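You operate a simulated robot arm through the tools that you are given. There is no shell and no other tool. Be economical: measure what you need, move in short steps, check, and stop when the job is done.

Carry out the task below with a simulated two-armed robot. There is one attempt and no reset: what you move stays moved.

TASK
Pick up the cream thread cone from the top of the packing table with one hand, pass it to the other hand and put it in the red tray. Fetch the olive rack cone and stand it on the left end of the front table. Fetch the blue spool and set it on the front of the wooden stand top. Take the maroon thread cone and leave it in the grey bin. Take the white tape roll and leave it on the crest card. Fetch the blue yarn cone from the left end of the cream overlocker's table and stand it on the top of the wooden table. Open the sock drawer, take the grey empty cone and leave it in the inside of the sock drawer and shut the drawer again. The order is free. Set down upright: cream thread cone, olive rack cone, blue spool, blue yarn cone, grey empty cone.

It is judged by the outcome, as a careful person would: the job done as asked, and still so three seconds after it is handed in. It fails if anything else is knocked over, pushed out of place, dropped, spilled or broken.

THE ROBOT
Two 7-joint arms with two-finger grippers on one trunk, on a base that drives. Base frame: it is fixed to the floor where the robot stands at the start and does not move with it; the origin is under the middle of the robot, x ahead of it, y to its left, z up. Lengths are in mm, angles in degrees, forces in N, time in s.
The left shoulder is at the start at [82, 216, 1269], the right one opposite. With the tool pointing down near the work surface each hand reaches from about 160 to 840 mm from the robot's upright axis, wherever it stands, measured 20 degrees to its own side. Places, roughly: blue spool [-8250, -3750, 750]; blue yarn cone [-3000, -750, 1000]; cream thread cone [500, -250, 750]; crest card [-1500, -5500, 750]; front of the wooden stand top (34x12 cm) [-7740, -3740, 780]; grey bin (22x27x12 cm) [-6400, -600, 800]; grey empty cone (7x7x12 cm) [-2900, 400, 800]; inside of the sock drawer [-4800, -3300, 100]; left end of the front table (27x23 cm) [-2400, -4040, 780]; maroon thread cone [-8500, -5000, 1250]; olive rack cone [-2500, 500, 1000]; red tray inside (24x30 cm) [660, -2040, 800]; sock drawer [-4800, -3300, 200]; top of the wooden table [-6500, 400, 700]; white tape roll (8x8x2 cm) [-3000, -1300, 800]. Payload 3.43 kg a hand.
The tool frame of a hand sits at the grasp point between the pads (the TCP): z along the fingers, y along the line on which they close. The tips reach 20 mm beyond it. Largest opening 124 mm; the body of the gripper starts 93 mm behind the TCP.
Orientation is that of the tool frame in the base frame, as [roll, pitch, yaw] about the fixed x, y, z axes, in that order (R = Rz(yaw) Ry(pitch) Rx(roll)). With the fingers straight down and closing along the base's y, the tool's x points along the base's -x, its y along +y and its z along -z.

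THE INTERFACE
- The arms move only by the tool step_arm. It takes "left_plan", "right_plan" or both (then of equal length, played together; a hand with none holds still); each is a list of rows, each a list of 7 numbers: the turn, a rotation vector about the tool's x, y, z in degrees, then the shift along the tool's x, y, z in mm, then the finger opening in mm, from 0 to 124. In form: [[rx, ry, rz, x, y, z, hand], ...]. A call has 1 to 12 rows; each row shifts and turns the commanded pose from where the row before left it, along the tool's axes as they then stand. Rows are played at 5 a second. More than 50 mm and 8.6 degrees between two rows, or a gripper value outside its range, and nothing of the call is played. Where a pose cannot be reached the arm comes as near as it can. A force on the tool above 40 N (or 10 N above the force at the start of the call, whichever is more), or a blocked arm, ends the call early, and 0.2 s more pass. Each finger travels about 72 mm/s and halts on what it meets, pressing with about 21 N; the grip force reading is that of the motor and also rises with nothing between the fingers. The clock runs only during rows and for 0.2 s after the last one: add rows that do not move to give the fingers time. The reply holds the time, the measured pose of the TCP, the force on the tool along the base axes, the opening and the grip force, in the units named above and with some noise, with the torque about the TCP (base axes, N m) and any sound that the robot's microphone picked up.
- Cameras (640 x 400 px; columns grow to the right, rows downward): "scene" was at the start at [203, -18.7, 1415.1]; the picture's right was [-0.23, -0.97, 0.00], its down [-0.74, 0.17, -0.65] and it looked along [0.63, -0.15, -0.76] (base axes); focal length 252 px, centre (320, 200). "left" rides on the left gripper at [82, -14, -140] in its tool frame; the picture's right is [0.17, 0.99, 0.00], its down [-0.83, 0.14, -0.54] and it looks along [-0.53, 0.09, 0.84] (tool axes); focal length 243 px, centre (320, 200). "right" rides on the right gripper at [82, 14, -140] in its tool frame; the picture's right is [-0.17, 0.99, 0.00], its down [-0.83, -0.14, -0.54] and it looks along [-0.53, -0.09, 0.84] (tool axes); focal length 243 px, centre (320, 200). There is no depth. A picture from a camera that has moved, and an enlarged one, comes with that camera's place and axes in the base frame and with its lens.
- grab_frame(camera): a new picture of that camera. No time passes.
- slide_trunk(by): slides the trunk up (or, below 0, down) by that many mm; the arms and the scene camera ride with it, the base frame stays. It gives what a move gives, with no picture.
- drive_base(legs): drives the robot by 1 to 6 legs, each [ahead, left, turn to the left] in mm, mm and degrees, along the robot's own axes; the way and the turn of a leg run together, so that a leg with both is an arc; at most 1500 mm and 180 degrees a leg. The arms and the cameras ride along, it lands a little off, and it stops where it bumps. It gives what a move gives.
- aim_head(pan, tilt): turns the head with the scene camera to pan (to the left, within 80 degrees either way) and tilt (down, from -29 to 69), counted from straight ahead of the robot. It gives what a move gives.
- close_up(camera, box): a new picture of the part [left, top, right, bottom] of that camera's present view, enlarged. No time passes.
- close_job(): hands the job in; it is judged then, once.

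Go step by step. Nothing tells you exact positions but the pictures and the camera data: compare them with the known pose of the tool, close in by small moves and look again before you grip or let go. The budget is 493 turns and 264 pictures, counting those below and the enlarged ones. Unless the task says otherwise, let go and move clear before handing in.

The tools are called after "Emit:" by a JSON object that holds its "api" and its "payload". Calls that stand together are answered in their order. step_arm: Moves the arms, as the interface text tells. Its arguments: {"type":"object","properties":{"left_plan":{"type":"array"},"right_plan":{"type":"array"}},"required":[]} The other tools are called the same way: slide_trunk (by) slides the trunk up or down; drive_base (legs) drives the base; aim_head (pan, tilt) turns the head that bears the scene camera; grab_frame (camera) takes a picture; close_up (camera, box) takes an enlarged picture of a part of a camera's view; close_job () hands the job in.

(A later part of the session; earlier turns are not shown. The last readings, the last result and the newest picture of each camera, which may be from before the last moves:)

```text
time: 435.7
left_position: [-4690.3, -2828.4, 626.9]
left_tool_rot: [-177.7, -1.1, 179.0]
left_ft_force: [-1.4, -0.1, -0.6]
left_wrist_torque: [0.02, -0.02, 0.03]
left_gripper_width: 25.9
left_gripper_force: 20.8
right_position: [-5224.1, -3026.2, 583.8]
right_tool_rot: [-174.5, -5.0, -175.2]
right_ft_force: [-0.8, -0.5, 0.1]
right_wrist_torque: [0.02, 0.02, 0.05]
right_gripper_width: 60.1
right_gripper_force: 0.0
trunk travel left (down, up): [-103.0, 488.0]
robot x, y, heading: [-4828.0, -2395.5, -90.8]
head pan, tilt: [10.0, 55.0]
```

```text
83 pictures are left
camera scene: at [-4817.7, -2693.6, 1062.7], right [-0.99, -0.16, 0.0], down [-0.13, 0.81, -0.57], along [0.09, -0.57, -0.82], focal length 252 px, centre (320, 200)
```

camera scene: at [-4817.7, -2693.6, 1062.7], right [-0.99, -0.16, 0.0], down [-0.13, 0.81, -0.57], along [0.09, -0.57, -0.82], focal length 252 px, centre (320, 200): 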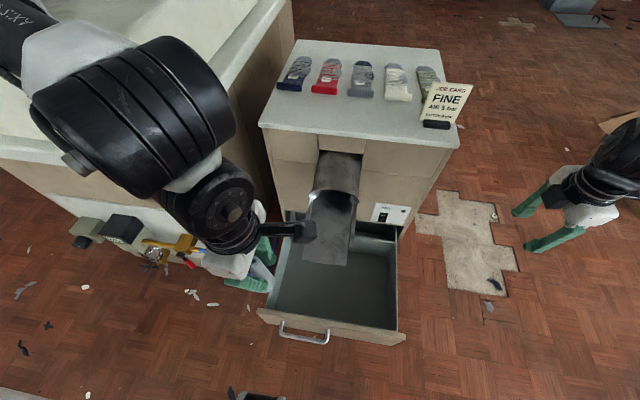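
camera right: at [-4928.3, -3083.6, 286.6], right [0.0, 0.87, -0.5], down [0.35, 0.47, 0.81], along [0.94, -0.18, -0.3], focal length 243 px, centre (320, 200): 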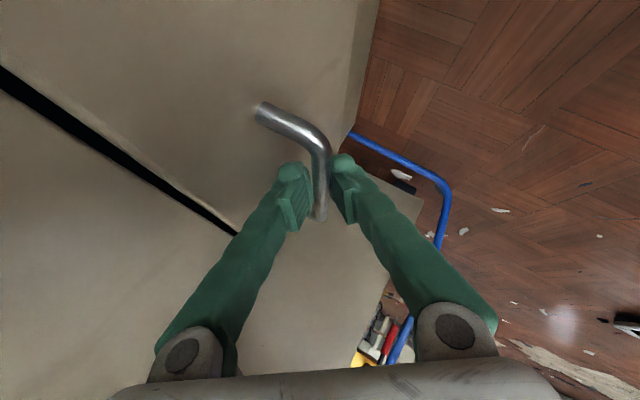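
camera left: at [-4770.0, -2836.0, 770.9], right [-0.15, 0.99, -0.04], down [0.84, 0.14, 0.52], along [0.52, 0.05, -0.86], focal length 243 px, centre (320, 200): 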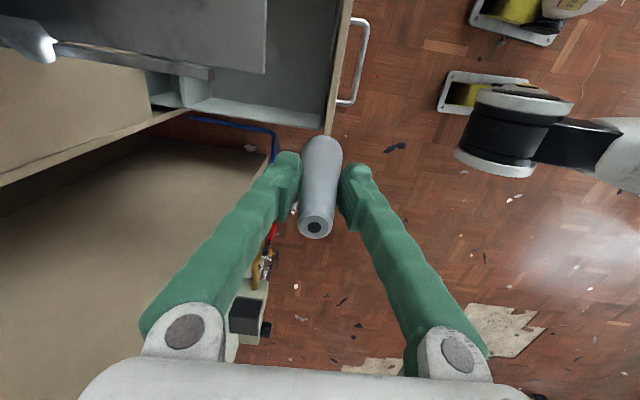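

I'll lower further, lean the wrist 10° away from the chute, slide the cone in past the rim, and then straighten.

Emit:
{"api": "slide_trunk", "payload": {"by": -100}}

Emit:
{"api": "step_arm", "payload": {"left_plan": [[0, 0, 0, 5, 0, 40, 10], [0, 5, 0, 5, 0, 40, 10], [0, 5, 0, 0, 0, 40, 10], [0, 0, 0, 0, 0, 28, 10], [0, 0, 0, 0, 0, 0, 10]]}}

Emit:
{"api": "grab_frame", "payload": {"camera": "left"}}

Emit:
{"api": "grab_frame", "payload": {"camera": "scene"}}

```text
time: 437.1
left_position: [-4689.5, -2870.7, 576.6]
left_tool_rot: [-168.5, -1.1, 179.6]
left_ft_force: [0.1, 0.3, 0.4]
left_wrist_torque: [0.0, 0.03, -0.01]
left_gripper_width: 25.7
left_gripper_force: 21.4
right_position: [-5221.5, -3024.5, 487.6]
right_tool_rot: [-173.7, -4.7, -175.0]
right_ft_force: [-0.1, 0.6, 0.7]
right_wrist_torque: [0.03, -0.01, 0.01]
right_gripper_width: 60.0
right_gripper_force: 0.0
trunk travel left (down, up): [-2.0, 589.0]
robot x, y, heading: [-4827.1, -2394.5, -90.1]
head pan, tilt: [10.0, 55.0]
stopped: the arm was blocked; the commanded pose is now the measured one
```

```text
time: 437.7
left_position: [-4723.0, -2955.2, 593.6]
left_tool_rot: [-154.4, -4.6, 175.4]
left_ft_force: [3.3, 2.5, 2.0]
left_wrist_torque: [0.01, -0.32, 0.16]
left_gripper_width: 25.8
left_gripper_force: 20.6
right_position: [-5232.0, -3018.7, 489.1]
right_tool_rot: [-173.6, -4.3, -175.5]
right_ft_force: [-1.1, 0.2, -0.2]
right_wrist_torque: [-0.03, -0.03, 0.0]
right_gripper_width: 60.2
right_gripper_force: 0.0
trunk travel left (down, up): [-2.0, 589.0]
robot x, y, heading: [-4824.8, -2396.9, -90.8]
head pan, tilt: [10.0, 55.0]
stopped in row 3 (left hand): the arm was blocked; the commanded pose is now the measured one
```

```text
82 pictures are left
camera left: at [-4790.8, -2902.1, 732.8], right [-0.13, 0.9, -0.41], down [0.89, 0.29, 0.36], along [0.44, -0.32, -0.84], focal length 243 px, centre (320, 200)
```

left: 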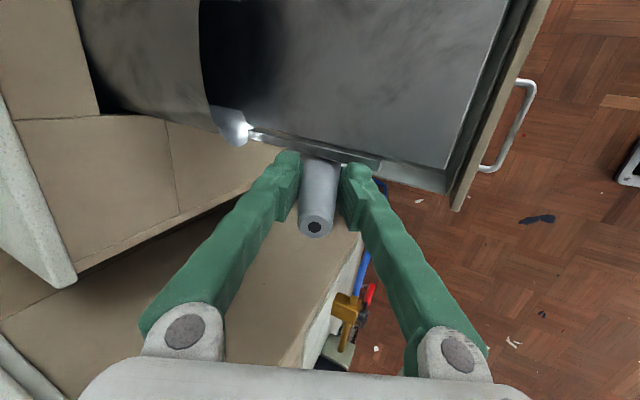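

```text
81 pictures are left
camera scene: at [-4830.9, -2706.2, 977.8], right [-0.99, -0.16, -0.01], down [-0.12, 0.8, -0.59], along [0.1, -0.58, -0.81], focal length 252 px, centre (320, 200)
```

scene: 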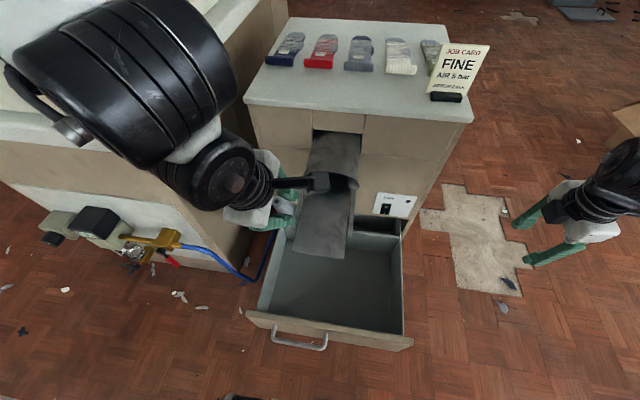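

The left elbow seems to be resting on the machine. Raising the trunk right away.

Emit:
{"api": "slide_trunk", "payload": {"by": 200}}

Emit:
{"api": "grab_frame", "payload": {"camera": "scene"}}

```text
time: 439.8
left_position: [-4709.5, -2959.9, 776.4]
left_tool_rot: [-156.2, -5.4, 176.2]
left_ft_force: [0.6, -1.0, 0.4]
left_wrist_torque: [0.0, -0.04, 0.0]
left_gripper_width: 25.9
left_gripper_force: 20.6
right_position: [-5225.3, -3026.4, 684.4]
right_tool_rot: [-174.6, -4.9, -175.2]
right_ft_force: [0.1, 0.2, -0.1]
right_wrist_torque: [-0.02, 0.02, -0.03]
right_gripper_width: 60.0
right_gripper_force: 0.1
trunk travel left (down, up): [-202.0, 389.0]
robot x, y, heading: [-4824.3, -2397.7, -90.9]
head pan, tilt: [10.0, 55.0]
```

```text
80 pictures are left
camera scene: at [-4817.1, -2655.9, 1177.7], right [-0.99, -0.16, 0.0], down [-0.13, 0.81, -0.57], along [0.09, -0.57, -0.82], focal length 252 px, centre (320, 200)
```

scene: 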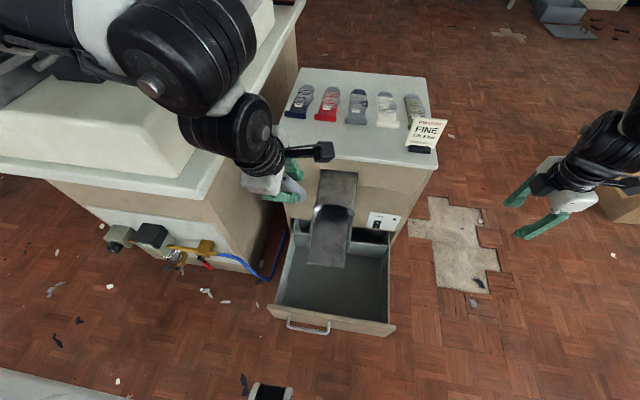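

The machine is unaffected, but the left arm isn't suitable here. I'll set the cone back on the cabinet's front strip, then use the right arm on the open right side.

Emit:
{"api": "slide_trunk", "payload": {"by": 200}}

Emit:
{"api": "step_arm", "payload": {"left_plan": [[-6, 2, 0, 0, 0, 0, 10], [-6, 2, 2, 0, 0, 0, 10], [-6, 1, 0, 0, 0, 0, 10], [-4, 0, 0, 0, 0, 0, 10], [0, 0, 0, 0, 0, 0, 10]]}}

Emit:
{"api": "grab_frame", "payload": {"camera": "left"}}

```text
time: 442.0
left_position: [-4709.1, -2959.9, 977.7]
left_tool_rot: [-156.3, -5.4, 176.2]
left_ft_force: [1.1, -0.3, -1.3]
left_wrist_torque: [0.02, -0.01, 0.04]
left_gripper_width: 26.0
left_gripper_force: 20.9
right_position: [-5226.0, -3026.8, 882.9]
right_tool_rot: [-174.4, -4.9, -175.4]
right_ft_force: [1.4, -1.1, 0.4]
right_wrist_torque: [0.02, 0.04, -0.01]
right_gripper_width: 60.1
right_gripper_force: 0.0
trunk travel left (down, up): [-402.0, 189.0]
robot x, y, heading: [-4828.9, -2391.7, -90.9]
head pan, tilt: [10.0, 55.0]
```

```text
time: 443.2
left_position: [-4711.0, -2960.1, 977.1]
left_tool_rot: [-177.8, -9.7, 172.8]
left_ft_force: [-0.2, -1.0, -0.3]
left_wrist_torque: [-0.02, 0.0, 0.02]
left_gripper_width: 25.8
left_gripper_force: 21.4
right_position: [-5223.5, -3026.0, 883.2]
right_tool_rot: [-174.5, -5.0, -175.3]
right_ft_force: [-0.4, -0.3, 0.3]
right_wrist_torque: [0.03, 0.03, 0.02]
right_gripper_width: 60.0
right_gripper_force: 0.1
trunk travel left (down, up): [-402.0, 189.0]
robot x, y, heading: [-4825.2, -2395.7, -90.8]
head pan, tilt: [10.0, 55.0]
```

```text
79 pictures are left
camera left: at [-4769.3, -2961.6, 1129.8], right [-0.05, 1.0, -0.01], down [0.92, 0.05, 0.39], along [0.39, 0.01, -0.92], focal length 243 px, centre (320, 200)
```

left: 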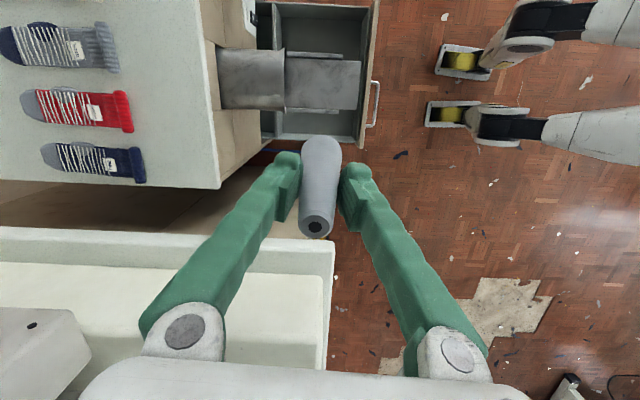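

Emit:
{"api": "drive_base", "payload": {"legs": [[115, 0, 0.8]]}}

Emit:
{"api": "step_arm", "payload": {"left_plan": [[0, -5, -3, 18, -38, 0, 10], [0, -5, -3, 18, -38, 0, 10], [0, 0, 0, 18, -38, 0, 10], [0, 0, 0, 18, -38, 0, 10], [0, 0, 0, 0, 0, 0, 10]]}}

Emit:
{"api": "grab_frame", "payload": {"camera": "left"}}

Emit:
{"api": "grab_frame", "payload": {"camera": "scene"}}

```text
time: 444.6
left_position: [-4704.4, -3074.5, 977.5]
left_tool_rot: [-177.8, -9.6, 173.7]
left_ft_force: [-0.6, 0.4, 0.5]
left_wrist_torque: [-0.05, 0.01, 0.04]
left_gripper_width: 25.8
left_gripper_force: 21.0
right_position: [-5214.9, -3146.3, 884.5]
right_tool_rot: [-174.5, -5.0, -174.5]
right_ft_force: [0.1, 0.3, -0.3]
right_wrist_torque: [-0.05, 0.01, 0.01]
right_gripper_width: 59.9
right_gripper_force: 0.0
trunk travel left (down, up): [-402.0, 189.0]
robot x, y, heading: [-4829.0, -2510.8, -90.0]
head pan, tilt: [10.0, 55.0]
```

```text
time: 446.0
left_position: [-4742.9, -3247.7, 1018.9]
left_tool_rot: [-177.8, -5.5, -174.5]
left_ft_force: [0.9, 1.0, -0.5]
left_wrist_torque: [0.0, -0.04, 0.01]
left_gripper_width: 25.7
left_gripper_force: 21.0
right_position: [-5216.9, -3147.4, 883.0]
right_tool_rot: [-174.4, -4.8, -174.5]
right_ft_force: [0.1, 0.2, 0.1]
right_wrist_torque: [-0.01, -0.02, -0.01]
right_gripper_width: 59.7
right_gripper_force: 0.0
trunk travel left (down, up): [-402.0, 189.0]
robot x, y, heading: [-4824.3, -2506.3, -90.1]
head pan, tilt: [10.0, 55.0]
stopped in row 5 (left hand): the arm was blocked; the commanded pose is now the measured one
```

```text
78 pictures are left
camera left: at [-4811.3, -3262.7, 1166.4], right [-0.26, 0.96, -0.02], down [0.86, 0.24, 0.45], along [0.44, 0.1, -0.89], focal length 243 px, centre (320, 200)
```

left: 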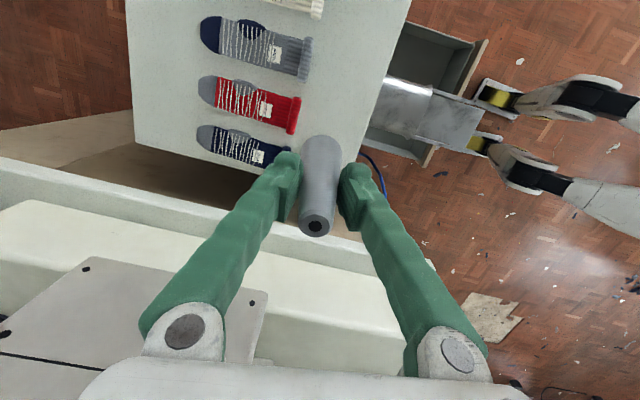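

```text
77 pictures are left
camera scene: at [-4815.4, -2714.1, 1383.7], right [-0.98, -0.17, 0.0], down [-0.14, 0.81, -0.57], along [0.1, -0.56, -0.82], focal length 252 px, centre (320, 200)
```

scene: 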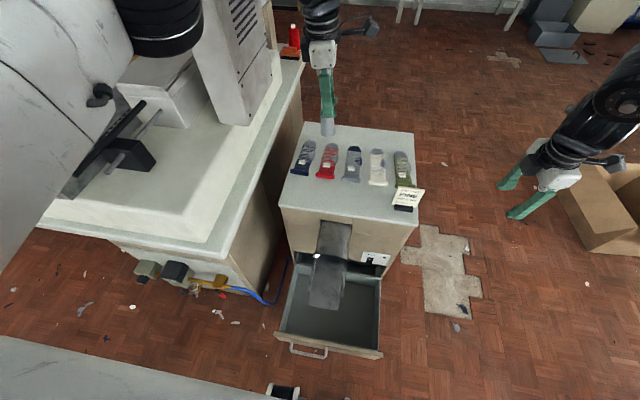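

Emit:
{"api": "step_arm", "payload": {"left_plan": [[0, -4.4, 0, 0, 0, 0, 10], [0, 0, 0, 0, 0, 40, 10], [0, 0, 0, 0, 0, 40, 10], [0, 0, 0, 0, 0, 40, 10], [0, 0, 0, 0, 0, 40, 10], [0, 0, 0, 0, 0, 0, 10]]}}

Emit:
{"api": "grab_frame", "payload": {"camera": "left"}}

```text
time: 447.4
left_position: [-4748.9, -3255.3, 859.2]
left_tool_rot: [-177.8, -1.0, -174.6]
left_ft_force: [-0.4, 0.2, -0.8]
left_wrist_torque: [-0.01, 0.04, 0.01]
left_gripper_width: 25.4
left_gripper_force: 20.3
right_position: [-5216.0, -3147.8, 884.4]
right_tool_rot: [-174.4, -4.9, -174.3]
right_ft_force: [0.3, 0.4, 0.0]
right_wrist_torque: [-0.01, 0.0, 0.02]
right_gripper_width: 60.0
right_gripper_force: 0.1
trunk travel left (down, up): [-402.0, 189.0]
robot x, y, heading: [-4829.4, -2510.9, -90.3]
head pan, tilt: [10.0, 55.0]
```

```text
76 pictures are left
camera left: at [-4827.7, -3270.8, 999.9], right [-0.26, 0.97, -0.04], down [0.82, 0.24, 0.52], along [0.51, 0.1, -0.85], focal length 243 px, centre (320, 200)
```

left: 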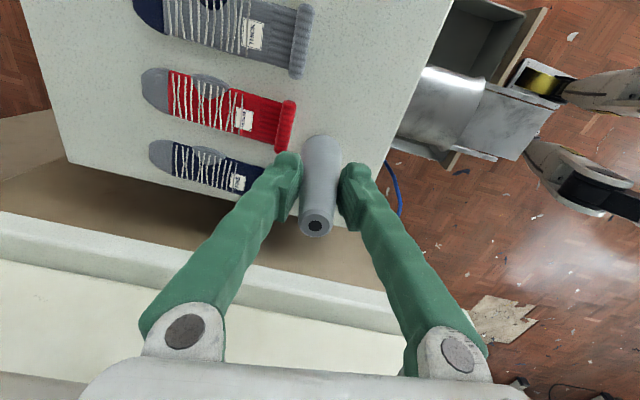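

Emit:
{"api": "step_arm", "payload": {"left_plan": [[0, 0, 0, 0, 14, 30, 10], [0, 0, 0, 0, 0, 30, 10], [0, 0, 0, 0, 0, 25, 10], [0, 0, 0, 0, 0, 6, 10], [0, 0, 0, 0, 0, 0, 10]]}}

Emit:
{"api": "step_arm", "payload": {"left_plan": [[0, 0, 0, 0, 0, 4, 10], [0, 0, 0, 0, 0, 0, 10]]}}

```text
time: 448.6
left_position: [-4748.8, -3242.7, 765.6]
left_tool_rot: [-177.8, -0.9, -174.5]
left_ft_force: [0.0, 0.8, -0.2]
left_wrist_torque: [0.03, -0.02, 0.02]
left_gripper_width: 25.5
left_gripper_force: 20.9
right_position: [-5214.8, -3149.1, 884.3]
right_tool_rot: [-174.5, -4.9, -174.4]
right_ft_force: [0.2, 0.3, 0.1]
right_wrist_torque: [-0.02, 0.02, 0.04]
right_gripper_width: 60.0
right_gripper_force: 0.0
trunk travel left (down, up): [-402.0, 189.0]
robot x, y, heading: [-4826.3, -2507.3, -90.3]
head pan, tilt: [10.0, 55.0]
```

```text
time: 449.2
left_position: [-4748.3, -3242.9, 763.9]
left_tool_rot: [-177.7, -0.9, -174.6]
left_ft_force: [-0.5, -0.4, -0.2]
left_wrist_torque: [0.05, -0.04, 0.0]
left_gripper_width: 25.7
left_gripper_force: 21.1
right_position: [-5215.0, -3149.0, 884.3]
right_tool_rot: [-174.4, -4.9, -174.3]
right_ft_force: [0.2, -0.5, -0.2]
right_wrist_torque: [-0.03, 0.01, -0.06]
right_gripper_width: 60.1
right_gripper_force: 0.0
trunk travel left (down, up): [-402.0, 189.0]
robot x, y, heading: [-4832.2, -2504.3, -89.9]
head pan, tilt: [10.0, 55.0]
```

Emit:
{"api": "step_arm", "payload": {"left_plan": [[0, 0, 0, 0, 0, 3, 10], [0, 0, 0, 0, 0, 0, 10]]}}

```text
time: 449.8
left_position: [-4748.7, -3242.0, 760.4]
left_tool_rot: [-177.8, -1.0, -174.6]
left_ft_force: [0.0, -0.9, 2.4]
left_wrist_torque: [0.01, 0.0, 0.0]
left_gripper_width: 25.8
left_gripper_force: 21.2
right_position: [-5215.2, -3147.7, 884.4]
right_tool_rot: [-174.4, -4.9, -174.4]
right_ft_force: [-0.2, 0.2, 0.7]
right_wrist_torque: [0.01, 0.02, -0.01]
right_gripper_width: 60.1
right_gripper_force: 0.1
trunk travel left (down, up): [-402.0, 189.0]
robot x, y, heading: [-4827.9, -2507.8, -90.0]
head pan, tilt: [10.0, 55.0]
```

Light contact. Releasing and retracting the left hand.

Emit:
{"api": "step_arm", "payload": {"left_plan": [[0, 0, 0, 0, 0, 0, 35], [0, 0, 0, 0, 0, 0, 50], [0, 0, 0, 0, 0, -20, 50], [0, 0, 0, 0, 0, -45, 50], [0, 0, 0, 0, 0, -45, 50], [0, 0, 0, 0, 0, -45, 50], [0, 0, 0, 0, 40, -20, 50], [0, 0, 0, 0, 45, 0, 50], [0, 0, 0, 0, 45, 0, 50], [0, 0, 0, 0, 45, 0, 50], [0, 0, 0, 0, 45, 0, 50], [0, 0, 0, 0, 0, 0, 50]]}}

Emit:
{"api": "drive_base", "payload": {"legs": [[-150, 60, 0]]}}

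Emit:
{"api": "step_arm", "payload": {"right_plan": [[0, 5, 8, 0, 0, 0, 60], [0, 0, 8, 0, 0, 0, 60], [0, 0, 8, 0, 0, 0, 60], [0, 0, 8, 0, 0, 0, 60], [0, 0, 8, 0, 0, 0, 60], [0, 0, 8, 0, 0, 0, 60], [0, 0, 8, 0, 0, 0, 60], [0, 0, 8, 0, 0, 0, 60], [0, 0, 8, 0, 0, 0, 60], [0, 0, 8, 0, 0, 0, 60], [0, 0, 8, 0, 0, 0, 60], [0, 0, 0, 0, 0, 0, 60]]}}

Emit:
{"api": "grab_frame", "payload": {"camera": "scene"}}

```text
time: 452.4
left_position: [-4769.8, -3013.8, 926.2]
left_tool_rot: [-177.8, -0.9, -174.5]
left_ft_force: [0.4, 0.8, 0.3]
left_wrist_torque: [-0.01, 0.02, -0.02]
left_gripper_width: 50.2
left_gripper_force: 0.1
right_position: [-5215.3, -3147.9, 884.8]
right_tool_rot: [-174.6, -4.9, -174.4]
right_ft_force: [1.1, 0.2, -0.6]
right_wrist_torque: [0.01, -0.03, 0.02]
right_gripper_width: 60.0
right_gripper_force: 0.1
trunk travel left (down, up): [-402.0, 189.0]
robot x, y, heading: [-4829.2, -2509.0, -89.8]
head pan, tilt: [10.0, 55.0]
```

```text
time: 453.9
left_position: [-4710.6, -2867.0, 923.9]
left_tool_rot: [-177.8, -0.9, -174.9]
left_ft_force: [-0.3, 0.0, 0.1]
left_wrist_torque: [-0.02, 0.0, 0.01]
left_gripper_width: 49.9
left_gripper_force: 0.0
right_position: [-5157.2, -3000.1, 883.7]
right_tool_rot: [-174.6, -4.9, -174.6]
right_ft_force: [0.2, 1.3, -0.2]
right_wrist_torque: [-0.01, 0.0, 0.0]
right_gripper_width: 60.1
right_gripper_force: 0.0
trunk travel left (down, up): [-402.0, 189.0]
robot x, y, heading: [-4770.1, -2362.6, -90.4]
head pan, tilt: [10.0, 55.0]
```

```text
refused: row 1 steps farther than a row can; nothing moved
```

```text
75 pictures are left
camera scene: at [-4754.3, -2567.0, 1383.6], right [-0.99, -0.17, 0.0], down [-0.14, 0.81, -0.57], along [0.1, -0.56, -0.82], focal length 252 px, centre (320, 200)
```

scene: 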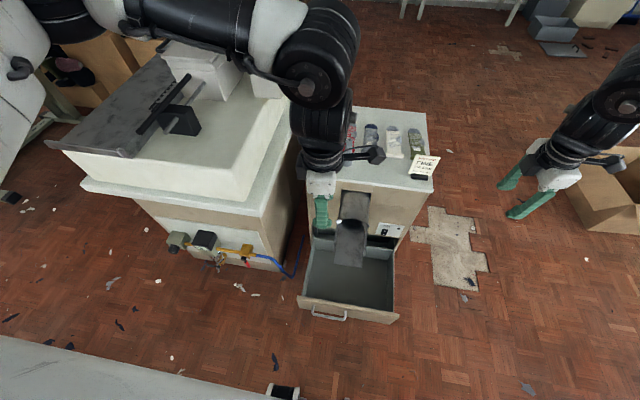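

Emit:
{"api": "step_arm", "payload": {"left_plan": [[0, 0, 0, -26, 16, -32, 50], [0, 0, 0, -26, 16, -32, 50], [0, 0, 0, -26, 16, -32, 50], [0, 0, 0, -26, 16, -32, 50], [0, 0, 0, -26, 16, -32, 50], [0, 0, 0, 0, 0, 0, 50], [0, 0, 0, 0, 0, 0, 50], [0, 0, 0, 0, 0, 0, 50], [0, 0, 0, 0, 0, 0, 50], [0, 0, 0, 0, 0, 0, 50], [0, 0, 0, 0, 0, 0, 50], [0, 0, 0, 0, 0, 0, 50]], "right_plan": [[0, 5, 0, 0, 0, -10, 60], [0, 0, 8, 0, 0, -10, 60], [0, 0, 8, 0, 0, -10, 60], [0, 0, 8, 0, 0, -10, 60], [0, 0, 8, 0, 0, -10, 60], [0, 0, 8, 0, 0, 0, 60], [0, 0, 8, 0, 0, 0, 60], [0, 0, 8, 0, 0, 0, 60], [0, 0, 8, 0, 0, 0, 60], [0, 0, 8, 0, 0, 0, 60], [0, 0, 8, 0, 0, 0, 60], [0, 0, 8, 0, 0, 0, 60]]}}

```text
time: 456.5
left_position: [-4585.9, -2771.3, 1080.9]
left_tool_rot: [-177.8, -1.0, -174.8]
left_ft_force: [0.2, 0.0, -0.5]
left_wrist_torque: [0.0, 0.0, 0.01]
left_gripper_width: 50.0
left_gripper_force: 0.0
right_position: [-5150.1, -2993.3, 934.0]
right_tool_rot: [-169.9, 5.2, 97.6]
right_ft_force: [-0.4, 0.0, -0.3]
right_wrist_torque: [-0.01, 0.02, -0.02]
right_gripper_width: 59.9
right_gripper_force: 0.0
trunk travel left (down, up): [-402.0, 189.0]
robot x, y, heading: [-4767.5, -2363.4, -90.2]
head pan, tilt: [10.0, 55.0]
```

Emit:
{"api": "drive_base", "payload": {"legs": [[60, -133, 0], [0, 0, 20]]}}

Emit:
{"api": "step_arm", "payload": {"right_plan": [[-5, 5, 8, 0, 0, 0, 60], [-5, 0, 8, 0, 0, 0, 60], [0, 0, 8, 0, 0, 0, 60], [0, 0, 0, 0, 0, 0, 60]]}}

Emit:
{"api": "grab_frame", "payload": {"camera": "right"}}

```text
time: 460.3
left_position: [-4593.7, -2747.4, 1081.8]
left_tool_rot: [-177.9, -0.9, -155.6]
left_ft_force: [0.0, 0.3, 0.0]
left_wrist_torque: [0.01, -0.01, 0.01]
left_gripper_width: 49.8
left_gripper_force: 0.1
right_position: [-5053.5, -3144.4, 933.2]
right_tool_rot: [-169.9, 5.3, 117.0]
right_ft_force: [-0.3, 0.1, -0.4]
right_wrist_torque: [0.02, 0.0, -0.01]
right_gripper_width: 60.0
right_gripper_force: 0.0
trunk travel left (down, up): [-402.0, 189.0]
robot x, y, heading: [-4902.2, -2422.5, -71.0]
head pan, tilt: [10.0, 55.0]
```

```text
refused: row 1 steps farther than a row can; nothing moved
```

```text
74 pictures are left
camera right: at [-5061.8, -3042.6, 1061.7], right [0.95, 0.28, -0.16], down [0.31, -0.71, 0.63], along [0.06, -0.64, -0.76], focal length 243 px, centre (320, 200)
```

right: 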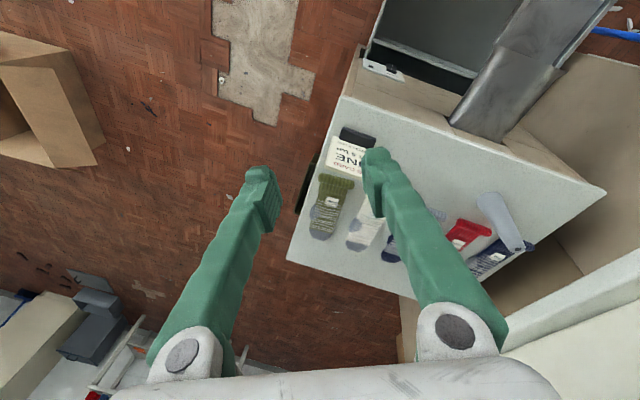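

Emit:
{"api": "drive_base", "payload": {"legs": [[80, 0, 0]]}}

Emit:
{"api": "step_arm", "payload": {"right_plan": [[-5, 5, 0, 0, 0, 0, 60], [-5, 0, 6, 0, 0, 0, 60], [0, 0, 8, 0, 0, 0, 60], [0, 0, 8, 0, 0, 0, 60], [0, 0, 5, 0, 0, 0, 60], [0, 0, 0, -3, 40, 0, 60], [0, 0, 0, -3, 40, 0, 60], [0, 0, 0, -3, 40, 0, 60], [0, 0, 0, -3, 40, 0, 60], [0, 0, 0, -3, 40, 0, 60], [0, 0, 0, -3, 40, 0, 60], [0, 0, 0, 0, 20, 0, 60]]}}

Emit:
{"api": "grab_frame", "payload": {"camera": "right"}}

```text
time: 461.4
left_position: [-4567.0, -2822.5, 1081.1]
left_tool_rot: [-177.7, -0.9, -155.6]
left_ft_force: [-1.1, 0.2, 0.8]
left_wrist_torque: [0.0, -0.01, -0.01]
left_gripper_width: 49.9
left_gripper_force: 0.1
right_position: [-5027.3, -3219.6, 934.5]
right_tool_rot: [-169.8, 5.2, 117.1]
right_ft_force: [-0.3, -0.3, -0.1]
right_wrist_torque: [-0.02, 0.0, -0.04]
right_gripper_width: 60.3
right_gripper_force: 0.1
trunk travel left (down, up): [-402.0, 189.0]
robot x, y, heading: [-4874.4, -2496.0, -70.9]
head pan, tilt: [10.0, 55.0]
```

```text
time: 464.0
left_position: [-4566.7, -2821.7, 1081.2]
left_tool_rot: [-177.8, -0.9, -155.6]
left_ft_force: [0.0, 0.5, -0.3]
left_wrist_torque: [0.01, 0.02, 0.02]
left_gripper_width: 50.0
left_gripper_force: 0.0
right_position: [-4955.1, -3207.5, 944.3]
right_tool_rot: [180.0, 0.5, 89.5]
right_ft_force: [0.0, 0.4, -0.6]
right_wrist_torque: [0.04, 0.01, -0.02]
right_gripper_width: 60.2
right_gripper_force: 0.1
right hand out of reach, approached as far as the arm can: row 7, 8, 9, 10, 11, 12
trunk travel left (down, up): [-402.0, 189.0]
robot x, y, heading: [-4874.3, -2499.0, -70.9]
head pan, tilt: [10.0, 55.0]
```

```text
73 pictures are left
camera right: at [-4940.1, -3123.2, 1083.7], right [0.98, -0.18, 0.0], down [-0.15, -0.82, 0.55], along [-0.09, -0.54, -0.84], focal length 243 px, centre (320, 200)
```

right: 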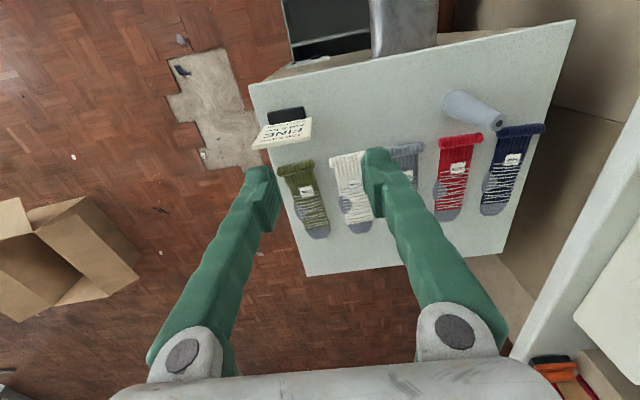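

Emit:
{"api": "drive_base", "payload": {"legs": [[0, 0, 16.5]]}}

Emit:
{"api": "grab_frame", "payload": {"camera": "right"}}

```text
time: 465.6
left_position: [-4489.0, -2724.9, 1082.0]
left_tool_rot: [-177.8, -0.8, -139.4]
left_ft_force: [0.2, 0.2, 0.9]
left_wrist_torque: [-0.03, 0.03, 0.03]
left_gripper_width: 50.1
left_gripper_force: 0.1
right_position: [-4753.5, -3201.8, 944.1]
right_tool_rot: [180.0, 0.5, 105.5]
right_ft_force: [-0.2, -0.3, 0.1]
right_wrist_torque: [0.0, 0.0, 0.0]
right_gripper_width: 60.0
right_gripper_force: 0.1
trunk travel left (down, up): [-402.0, 189.0]
robot x, y, heading: [-4869.4, -2496.9, -54.8]
head pan, tilt: [10.0, 55.0]
```

```text
72 pictures are left
camera right: at [-4762.9, -3116.9, 1083.8], right [0.99, 0.1, 0.0], down [0.09, -0.83, 0.55], along [0.06, -0.54, -0.84], focal length 243 px, centre (320, 200)
```

right: 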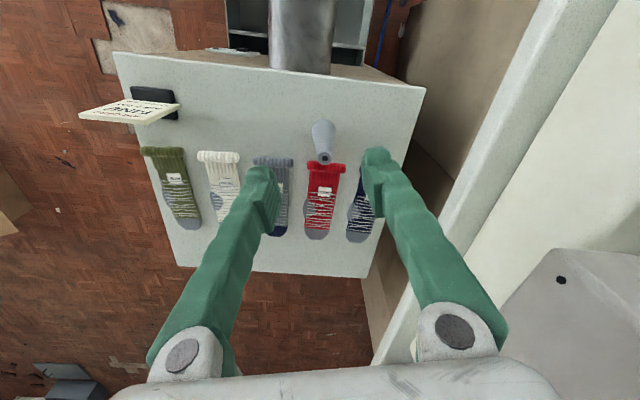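

Emit:
{"api": "step_arm", "payload": {"right_plan": [[0, 0, 0, -38, -2, 0, 60], [0, 0, 0, 0, 0, 45, 60], [0, 0, 0, 0, 0, 45, 60], [0, 0, 0, 0, 0, 45, 60], [0, 0, 0, 0, 0, 38, 60], [0, 0, 0, 0, 0, 0, 60]]}}

Emit:
{"api": "grab_frame", "payload": {"camera": "right"}}

```text
time: 467.0
left_position: [-4488.6, -2724.1, 1082.2]
left_tool_rot: [-177.8, -0.9, -139.5]
left_ft_force: [-0.2, 0.1, 0.5]
left_wrist_torque: [-0.01, -0.01, -0.03]
left_gripper_width: 49.8
left_gripper_force: 0.0
right_position: [-4779.6, -3214.0, 832.7]
right_tool_rot: [179.9, 0.5, 105.5]
right_ft_force: [-0.7, 0.0, -0.7]
right_wrist_torque: [0.03, -0.01, -0.02]
right_gripper_width: 60.1
right_gripper_force: 0.0
right hand out of reach, approached as far as the arm can: row 1, 4, 5
trunk travel left (down, up): [-402.0, 189.0]
robot x, y, heading: [-4871.3, -2496.4, -54.9]
head pan, tilt: [10.0, 55.0]
```

```text
71 pictures are left
camera right: at [-4786.9, -3127.9, 972.4], right [0.99, 0.1, 0.0], down [0.09, -0.83, 0.55], along [0.06, -0.54, -0.84], focal length 243 px, centre (320, 200)
```

right: 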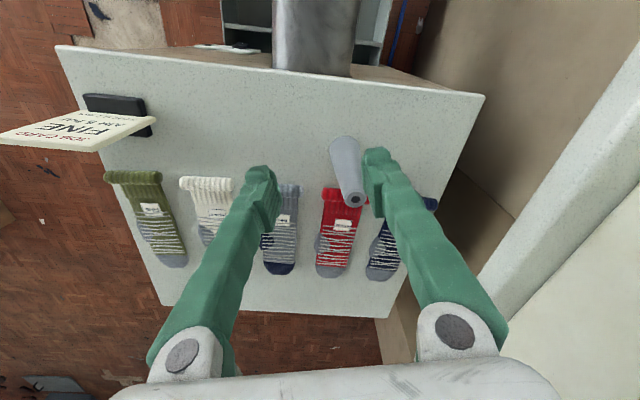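

Emit:
{"api": "drive_base", "payload": {"legs": [[60, 0, 0]]}}

Emit:
{"api": "step_arm", "payload": {"right_plan": [[0, 0, 0, 22, 5, 0, 60], [0, 0, 0, 0, 0, 0, 60]]}}

Emit:
{"api": "grab_frame", "payload": {"camera": "right"}}

```text
time: 468.1
left_position: [-4454.8, -2770.6, 1083.1]
left_tool_rot: [-177.6, -0.9, -139.4]
left_ft_force: [-0.3, 0.2, 0.3]
left_wrist_torque: [-0.02, 0.02, -0.03]
left_gripper_width: 49.9
left_gripper_force: 0.1
right_position: [-4744.2, -3260.2, 833.0]
right_tool_rot: [179.9, 0.5, 105.7]
right_ft_force: [-0.2, 0.3, -0.6]
right_wrist_torque: [0.02, 0.0, 0.02]
right_gripper_width: 59.8
right_gripper_force: 0.1
trunk travel left (down, up): [-402.0, 189.0]
robot x, y, heading: [-4838.5, -2541.2, -54.6]
head pan, tilt: [10.0, 55.0]
```

```text
time: 468.7
left_position: [-4455.9, -2773.2, 1080.8]
left_tool_rot: [-177.9, -0.9, -139.4]
left_ft_force: [0.5, 0.2, 0.1]
left_wrist_torque: [-0.01, 0.02, 0.02]
left_gripper_width: 50.1
left_gripper_force: 0.1
right_position: [-4744.6, -3238.5, 831.7]
right_tool_rot: [180.0, 0.4, 105.6]
right_ft_force: [0.0, 0.9, 0.2]
right_wrist_torque: [0.03, 0.01, 0.01]
right_gripper_width: 60.0
right_gripper_force: 0.0
trunk travel left (down, up): [-402.0, 189.0]
robot x, y, heading: [-4842.7, -2543.5, -55.0]
head pan, tilt: [10.0, 55.0]
```

```text
70 pictures are left
camera right: at [-4753.5, -3154.0, 971.9], right [0.99, 0.1, 0.0], down [0.09, -0.83, 0.55], along [0.06, -0.54, -0.84], focal length 243 px, centre (320, 200)
```

right: 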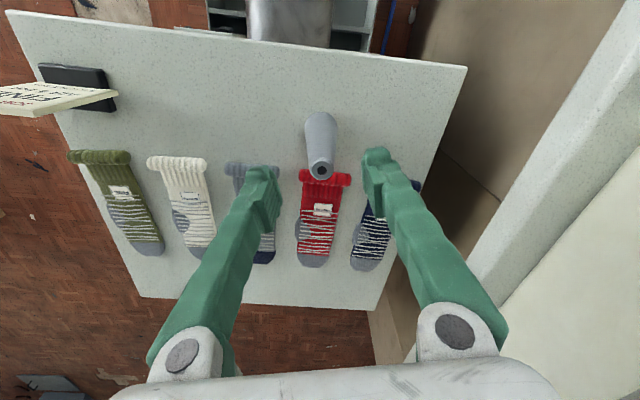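

Emit:
{"api": "step_arm", "payload": {"right_plan": [[0, 0, 0, -3, 0, 35, 60], [0, 0, 0, 0, 0, 30, 60], [0, 0, 0, 0, 0, 0, 60], [0, 0, 0, 0, 0, 0, 40], [0, 0, 0, 0, 0, 0, 20], [0, 0, 0, 0, 0, 0, 10], [0, 0, 0, 0, 0, 0, 10]]}}

Emit:
{"api": "step_arm", "payload": {"right_plan": [[0, 0, 0, 0, 0, -20, 10], [0, 0, 0, 0, 0, -40, 10], [0, 0, 0, 0, 0, -40, 10], [0, 0, 0, 0, 0, 0, 10]]}}

Emit:
{"api": "grab_frame", "payload": {"camera": "right"}}

```text
time: 470.3
left_position: [-4455.0, -2772.6, 1082.1]
left_tool_rot: [-177.8, -0.9, -139.3]
left_ft_force: [0.3, -0.6, 0.9]
left_wrist_torque: [0.0, 0.0, -0.01]
left_gripper_width: 49.9
left_gripper_force: 0.1
right_position: [-4742.7, -3243.1, 767.5]
right_tool_rot: [180.0, 0.4, 105.6]
right_ft_force: [0.6, 0.5, 1.2]
right_wrist_torque: [0.07, -0.06, -0.01]
right_gripper_width: 24.8
right_gripper_force: 21.1
trunk travel left (down, up): [-402.0, 189.0]
robot x, y, heading: [-4838.1, -2545.2, -54.5]
head pan, tilt: [10.0, 55.0]
```

```text
time: 471.3
left_position: [-4454.0, -2773.3, 1082.2]
left_tool_rot: [-177.7, -0.8, -139.3]
left_ft_force: [0.6, 0.1, 0.2]
left_wrist_torque: [0.02, 0.0, 0.01]
left_gripper_width: 50.3
left_gripper_force: 0.0
right_position: [-4743.9, -3240.4, 865.9]
right_tool_rot: [179.9, 0.4, 105.6]
right_ft_force: [0.0, -0.3, 0.3]
right_wrist_torque: [0.02, 0.02, 0.02]
right_gripper_width: 24.9
right_gripper_force: 21.3
trunk travel left (down, up): [-402.0, 189.0]
robot x, y, heading: [-4840.6, -2546.4, -54.6]
head pan, tilt: [10.0, 55.0]
```

```text
69 pictures are left
camera right: at [-4754.1, -3156.4, 1005.6], right [0.99, 0.11, 0.0], down [0.09, -0.83, 0.55], along [0.06, -0.54, -0.84], focal length 243 px, centre (320, 200)
```

right: 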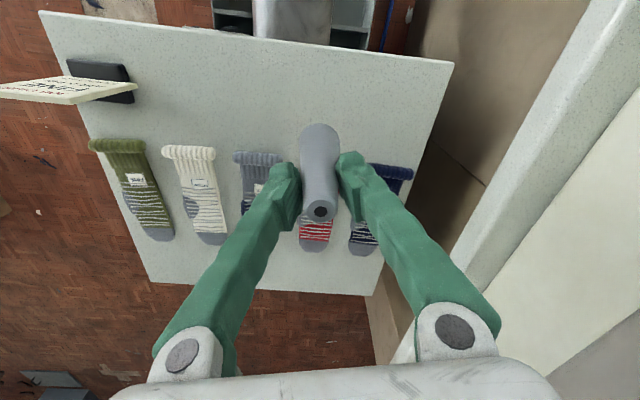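

Right hand holds the grey cone firmly. I'll lift, back up while turning to heading −70°, then retract over the drawer's right side.

Emit:
{"api": "step_arm", "payload": {"right_plan": [[0, 0, 0, 0, 0, -40, 10], [0, 0, 0, 0, 0, -40, 10], [0, 0, 0, 0, 0, 0, 10]]}}

Emit:
{"api": "drive_base", "payload": {"legs": [[-85, 60, 0], [0, 0, -15.4]]}}

Emit:
{"api": "step_arm", "payload": {"right_plan": [[0, 0, 0, 40, 0, 0, 10], [0, 0, 0, 40, 0, 0, 10], [0, 0, 0, 40, 0, 0, 10], [0, 0, 0, 40, 0, 0, 10], [0, 0, 0, 0, 0, 0, 10]]}}

Emit:
{"api": "grab_frame", "payload": {"camera": "right"}}

```text
time: 472.1
left_position: [-4453.3, -2772.2, 1081.3]
left_tool_rot: [-177.8, -0.8, -139.5]
left_ft_force: [-0.2, -0.8, 0.0]
left_wrist_torque: [0.04, -0.01, 0.01]
left_gripper_width: 50.1
left_gripper_force: 0.0
right_position: [-4745.7, -3241.7, 948.4]
right_tool_rot: [179.9, 0.4, 105.7]
right_ft_force: [-0.1, 0.1, -0.9]
right_wrist_torque: [0.0, -0.01, -0.04]
right_gripper_width: 24.8
right_gripper_force: 20.5
trunk travel left (down, up): [-402.0, 189.0]
robot x, y, heading: [-4841.8, -2543.4, -54.9]
head pan, tilt: [10.0, 55.0]
```

```text
time: 474.7
left_position: [-4529.3, -2765.6, 1081.7]
left_tool_rot: [-177.8, -0.9, -154.9]
left_ft_force: [-0.3, 0.1, 0.0]
left_wrist_torque: [0.03, 0.03, 0.0]
left_gripper_width: 50.0
left_gripper_force: 0.1
right_position: [-4936.0, -3137.8, 947.8]
right_tool_rot: [179.9, 0.6, 89.9]
right_ft_force: [0.2, -0.7, -0.3]
right_wrist_torque: [0.01, 0.0, 0.02]
right_gripper_width: 24.3
right_gripper_force: 20.5
trunk travel left (down, up): [-402.0, 189.0]
robot x, y, heading: [-4838.6, -2447.2, -70.3]
head pan, tilt: [10.0, 55.0]
```

```text
time: 475.9
left_position: [-4531.2, -2764.9, 1080.8]
left_tool_rot: [-177.8, -0.8, -155.0]
left_ft_force: [0.0, 0.1, 0.0]
left_wrist_torque: [0.0, 0.03, 0.02]
left_gripper_width: 50.1
left_gripper_force: 0.1
right_position: [-4936.8, -3066.9, 949.0]
right_tool_rot: [179.9, 0.5, 89.8]
right_ft_force: [-0.4, -0.3, -0.5]
right_wrist_torque: [-0.03, -0.01, -0.03]
right_gripper_width: 24.6
right_gripper_force: 21.1
right hand out of reach, approached as far as the arm can: row 2, 3, 4
trunk travel left (down, up): [-402.0, 189.0]
robot x, y, heading: [-4835.1, -2443.6, -70.4]
head pan, tilt: [10.0, 55.0]
```

```text
68 pictures are left
camera right: at [-4924.0, -2984.0, 1088.8], right [0.99, -0.17, 0.0], down [-0.14, -0.83, 0.55], along [-0.09, -0.54, -0.84], focal length 243 px, centre (320, 200)
```

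right: 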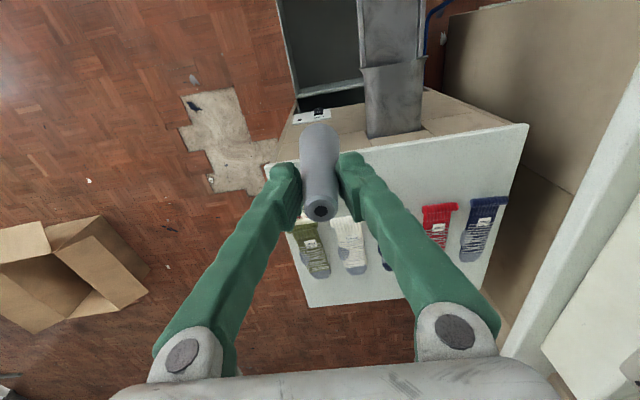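

Emit:
{"api": "drive_base", "payload": {"legs": [[-108, 46, 0.4]]}}

Emit:
{"api": "slide_trunk", "payload": {"by": -350}}

Emit:
{"api": "grab_frame", "payload": {"camera": "right"}}

Emit:
{"api": "grab_frame", "payload": {"camera": "scene"}}

```text
time: 477.2
left_position: [-4520.8, -2646.7, 1081.3]
left_tool_rot: [-177.8, -0.7, -154.7]
left_ft_force: [-0.5, -1.0, 0.1]
left_wrist_torque: [0.02, 0.01, 0.02]
left_gripper_width: 49.9
left_gripper_force: 0.0
right_position: [-4927.7, -2950.3, 949.5]
right_tool_rot: [179.9, 0.4, 90.1]
right_ft_force: [-0.8, -0.3, -0.5]
right_wrist_torque: [0.01, -0.04, 0.02]
right_gripper_width: 24.4
right_gripper_force: 21.1
trunk travel left (down, up): [-402.0, 189.0]
robot x, y, heading: [-4828.8, -2325.4, -69.9]
head pan, tilt: [10.0, 55.0]
```

```text
time: 480.6
left_position: [-4514.1, -2666.6, 700.5]
left_tool_rot: [176.9, -0.4, -154.8]
left_ft_force: [-0.8, -0.9, 0.7]
left_wrist_torque: [0.0, 0.01, 0.0]
left_gripper_width: 50.0
left_gripper_force: 0.1
right_position: [-4931.4, -2942.4, 481.9]
right_tool_rot: [-175.2, -13.7, 89.8]
right_ft_force: [-0.1, 0.0, -0.3]
right_wrist_torque: [-0.02, 0.01, -0.01]
right_gripper_width: 24.5
right_gripper_force: 20.9
trunk travel left (down, up): [-52.0, 539.0]
robot x, y, heading: [-4832.4, -2323.5, -70.1]
head pan, tilt: [10.0, 55.0]
```

```text
67 pictures are left
camera right: at [-4905.7, -2893.9, 635.8], right [0.98, -0.14, -0.12], down [-0.1, -0.94, 0.34], along [-0.16, -0.32, -0.93], focal length 243 px, centre (320, 200)
```

right: 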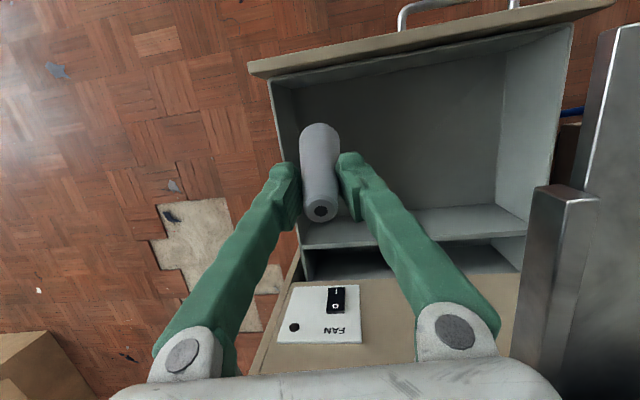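

```text
66 pictures are left
camera scene: at [-4710.6, -2618.2, 1009.3], right [-0.87, -0.5, 0.0], down [-0.41, 0.71, -0.57], along [0.29, -0.5, -0.82], focal length 252 px, centre (320, 200)
```

scene: 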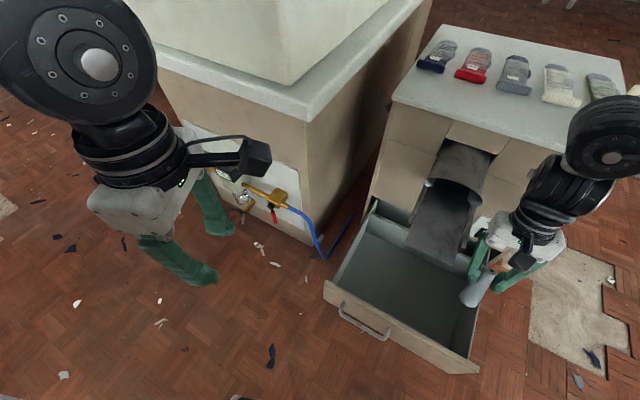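

Emit:
{"api": "step_arm", "payload": {"right_plan": [[0, -5, 0, 0, 0, 0, 10], [-4, -5, 0, 0, 0, 0, 10], [0, -4, 0, 0, 0, 0, 10], [0, 0, 0, 0, 0, 30, 10], [0, 0, 0, 0, 0, 30, 10], [0, 0, 0, 0, 0, 0, 10]]}}

```text
time: 482.0
left_position: [-4513.9, -2666.2, 699.5]
left_tool_rot: [177.0, -0.4, -154.7]
left_ft_force: [-0.1, 1.4, 0.3]
left_wrist_torque: [0.01, -0.02, -0.01]
left_gripper_width: 50.0
left_gripper_force: 0.1
right_position: [-4967.2, -2973.3, 428.9]
right_tool_rot: [-179.3, 0.4, 90.5]
right_ft_force: [0.6, 0.2, 0.3]
right_wrist_torque: [0.0, -0.01, -0.03]
right_gripper_width: 24.3
right_gripper_force: 20.6
right hand out of reach, approached as far as the arm can: row 1, 3
trunk travel left (down, up): [-52.0, 539.0]
robot x, y, heading: [-4833.8, -2327.8, -70.2]
head pan, tilt: [10.0, 55.0]
```

Emit:
{"api": "drive_base", "payload": {"legs": [[-3, 46, 0]]}}

Emit:
{"api": "step_arm", "payload": {"right_plan": [[0, 0, 0, 0, 0, 35, 10], [0, 0, 0, 0, 0, 35, 10], [0, 0, 0, 0, 0, 0, 10]]}}

Emit:
{"api": "grab_frame", "payload": {"camera": "right"}}

```text
time: 483.3
left_position: [-4473.1, -2648.6, 699.7]
left_tool_rot: [176.9, -0.5, -154.6]
left_ft_force: [-0.9, 0.3, -0.2]
left_wrist_torque: [0.03, 0.02, -0.04]
left_gripper_width: 49.7
left_gripper_force: 0.1
right_position: [-4926.8, -2956.2, 428.5]
right_tool_rot: [-179.3, 0.4, 90.5]
right_ft_force: [0.3, 0.5, 0.2]
right_wrist_torque: [0.0, 0.02, 0.01]
right_gripper_width: 23.8
right_gripper_force: 20.7
trunk travel left (down, up): [-52.0, 539.0]
robot x, y, heading: [-4789.7, -2303.1, -70.1]
head pan, tilt: [10.0, 55.0]
```

```text
time: 484.1
left_position: [-4473.6, -2647.2, 700.0]
left_tool_rot: [176.8, -0.5, -154.7]
left_ft_force: [-0.2, 0.0, 0.1]
left_wrist_torque: [0.0, -0.01, 0.01]
left_gripper_width: 50.1
left_gripper_force: 0.1
right_position: [-4926.6, -2957.1, 358.8]
right_tool_rot: [-179.3, 0.4, 90.5]
right_ft_force: [-0.4, 0.3, -0.2]
right_wrist_torque: [0.0, -0.01, 0.04]
right_gripper_width: 24.3
right_gripper_force: 20.8
trunk travel left (down, up): [-52.0, 539.0]
robot x, y, heading: [-4785.6, -2307.1, -70.2]
head pan, tilt: [10.0, 55.0]
```

```text
65 pictures are left
camera right: at [-4912.5, -2872.5, 499.0], right [0.99, -0.16, -0.01], down [-0.13, -0.83, 0.55], along [-0.09, -0.54, -0.84], focal length 243 px, centre (320, 200)
```

right: 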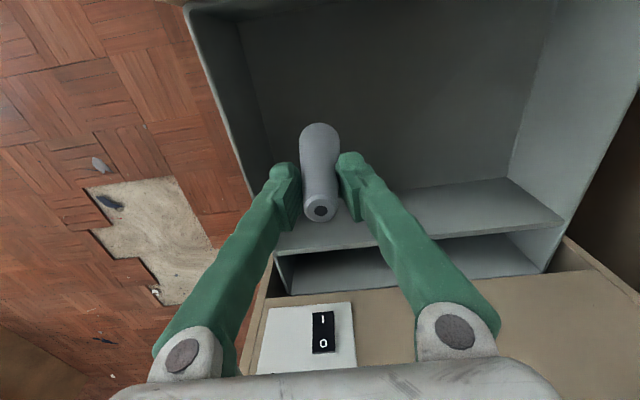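

Emit:
{"api": "step_arm", "payload": {"right_plan": [[0, 0, 0, 0, 16, 0, 10], [0, 0, 0, 0, 0, 35, 10], [0, 0, 0, 0, 0, 35, 10], [0, 0, 0, 0, 0, 35, 10], [0, 0, 0, 0, 0, 35, 10], [0, 0, 0, 0, 0, 30, 10], [0, 0, 0, 0, 0, 0, 10]]}}

Emit:
{"api": "grab_frame", "payload": {"camera": "scene"}}

```text
time: 485.6
left_position: [-4472.9, -2647.1, 700.4]
left_tool_rot: [176.9, -0.5, -154.7]
left_ft_force: [0.9, -0.7, -0.8]
left_wrist_torque: [0.06, 0.0, 0.0]
left_gripper_width: 50.2
left_gripper_force: 0.2
right_position: [-4915.7, -2966.2, 200.1]
right_tool_rot: [-179.7, 1.2, 90.1]
right_ft_force: [-6.3, -2.3, 38.8]
right_wrist_torque: [0.13, 0.11, 0.05]
right_gripper_width: 27.2
right_gripper_force: 21.0
right hand out of reach, approached as far as the arm can: row 6
trunk travel left (down, up): [-52.0, 539.0]
robot x, y, heading: [-4786.7, -2306.2, -70.2]
head pan, tilt: [10.0, 55.0]
stopped in row 7 (right hand): the force on the tool passed its limit at 54 N (the readings are from after the stop); the commanded pose is now the measured one
```

```text
64 pictures are left
camera scene: at [-4669.8, -2599.0, 1009.8], right [-0.87, -0.5, 0.0], down [-0.41, 0.71, -0.57], along [0.28, -0.5, -0.82], focal length 252 px, centre (320, 200)
```

scene: 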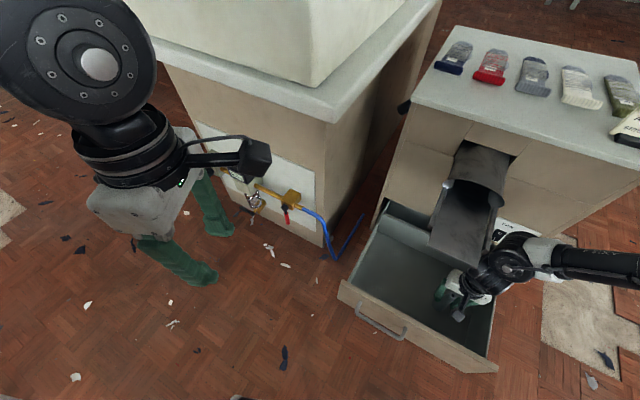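

The drawer floor came sooner than expected and the fingers slid down the cone a bit. I'll ease up, then look before releasing.

Emit:
{"api": "step_arm", "payload": {"right_plan": [[0, 0, 0, 0, 0, -4, 10], [0, 0, 0, 0, 0, 0, 10]]}}

Emit:
{"api": "grab_frame", "payload": {"camera": "right"}}

```text
time: 486.2
left_position: [-4473.8, -2647.5, 699.8]
left_tool_rot: [176.9, -0.4, -154.8]
left_ft_force: [0.2, 0.8, 0.2]
left_wrist_torque: [0.0, -0.02, 0.01]
left_gripper_width: 50.0
left_gripper_force: 0.0
right_position: [-4916.2, -2960.9, 200.3]
right_tool_rot: [-179.5, 0.6, 90.3]
right_ft_force: [-1.6, -0.5, 3.0]
right_wrist_torque: [-0.02, 0.15, -0.03]
right_gripper_width: 26.9
right_gripper_force: 20.8
trunk travel left (down, up): [-52.0, 539.0]
robot x, y, heading: [-4786.4, -2305.8, -70.1]
head pan, tilt: [10.0, 55.0]
```

```text
63 pictures are left
camera right: at [-4901.3, -2875.6, 340.2], right [0.99, -0.16, 0.0], down [-0.13, -0.83, 0.55], along [-0.09, -0.54, -0.84], focal length 243 px, centre (320, 200)
```

right: 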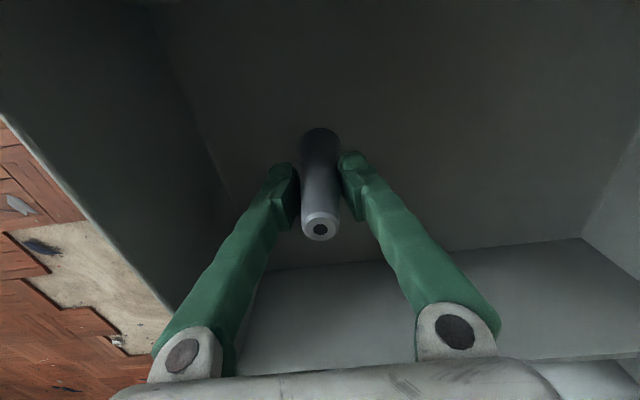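

Upright on the drawer floor. Releasing and rising straight up.

Emit:
{"api": "step_arm", "payload": {"right_plan": [[0, 0, 0, 0, 0, 0, 40], [0, 0, 0, 0, 0, 0, 56], [0, 0, 0, 0, 0, 0, 56], [0, 0, 0, 0, 0, -20, 56], [0, 0, 0, 0, 0, -40, 56], [0, 0, 0, 0, 0, -40, 56], [0, 0, 0, 0, 0, -40, 56], [0, 0, 0, 0, 0, -40, 56], [0, 0, 0, 0, 0, 0, 56]]}}

Emit:
{"api": "grab_frame", "payload": {"camera": "right"}}

```text
time: 488.2
left_position: [-4473.6, -2648.7, 698.3]
left_tool_rot: [177.0, -0.3, -154.8]
left_ft_force: [-0.4, -0.4, -0.2]
left_wrist_torque: [0.0, 0.02, 0.01]
left_gripper_width: 50.1
left_gripper_force: 0.1
right_position: [-4917.4, -2957.3, 381.0]
right_tool_rot: [-179.6, 0.6, 90.3]
right_ft_force: [-0.2, 0.2, 0.4]
right_wrist_torque: [-0.01, 0.02, 0.01]
right_gripper_width: 55.9
right_gripper_force: 0.0
trunk travel left (down, up): [-52.0, 539.0]
robot x, y, heading: [-4791.7, -2302.0, -70.0]
head pan, tilt: [10.0, 55.0]
```

```text
62 pictures are left
camera right: at [-4902.2, -2873.0, 520.4], right [0.99, -0.16, 0.0], down [-0.13, -0.83, 0.55], along [-0.09, -0.54, -0.84], focal length 243 px, centre (320, 200)
```

right: 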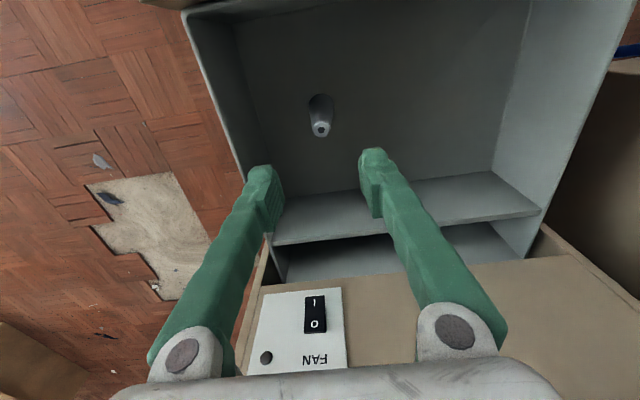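

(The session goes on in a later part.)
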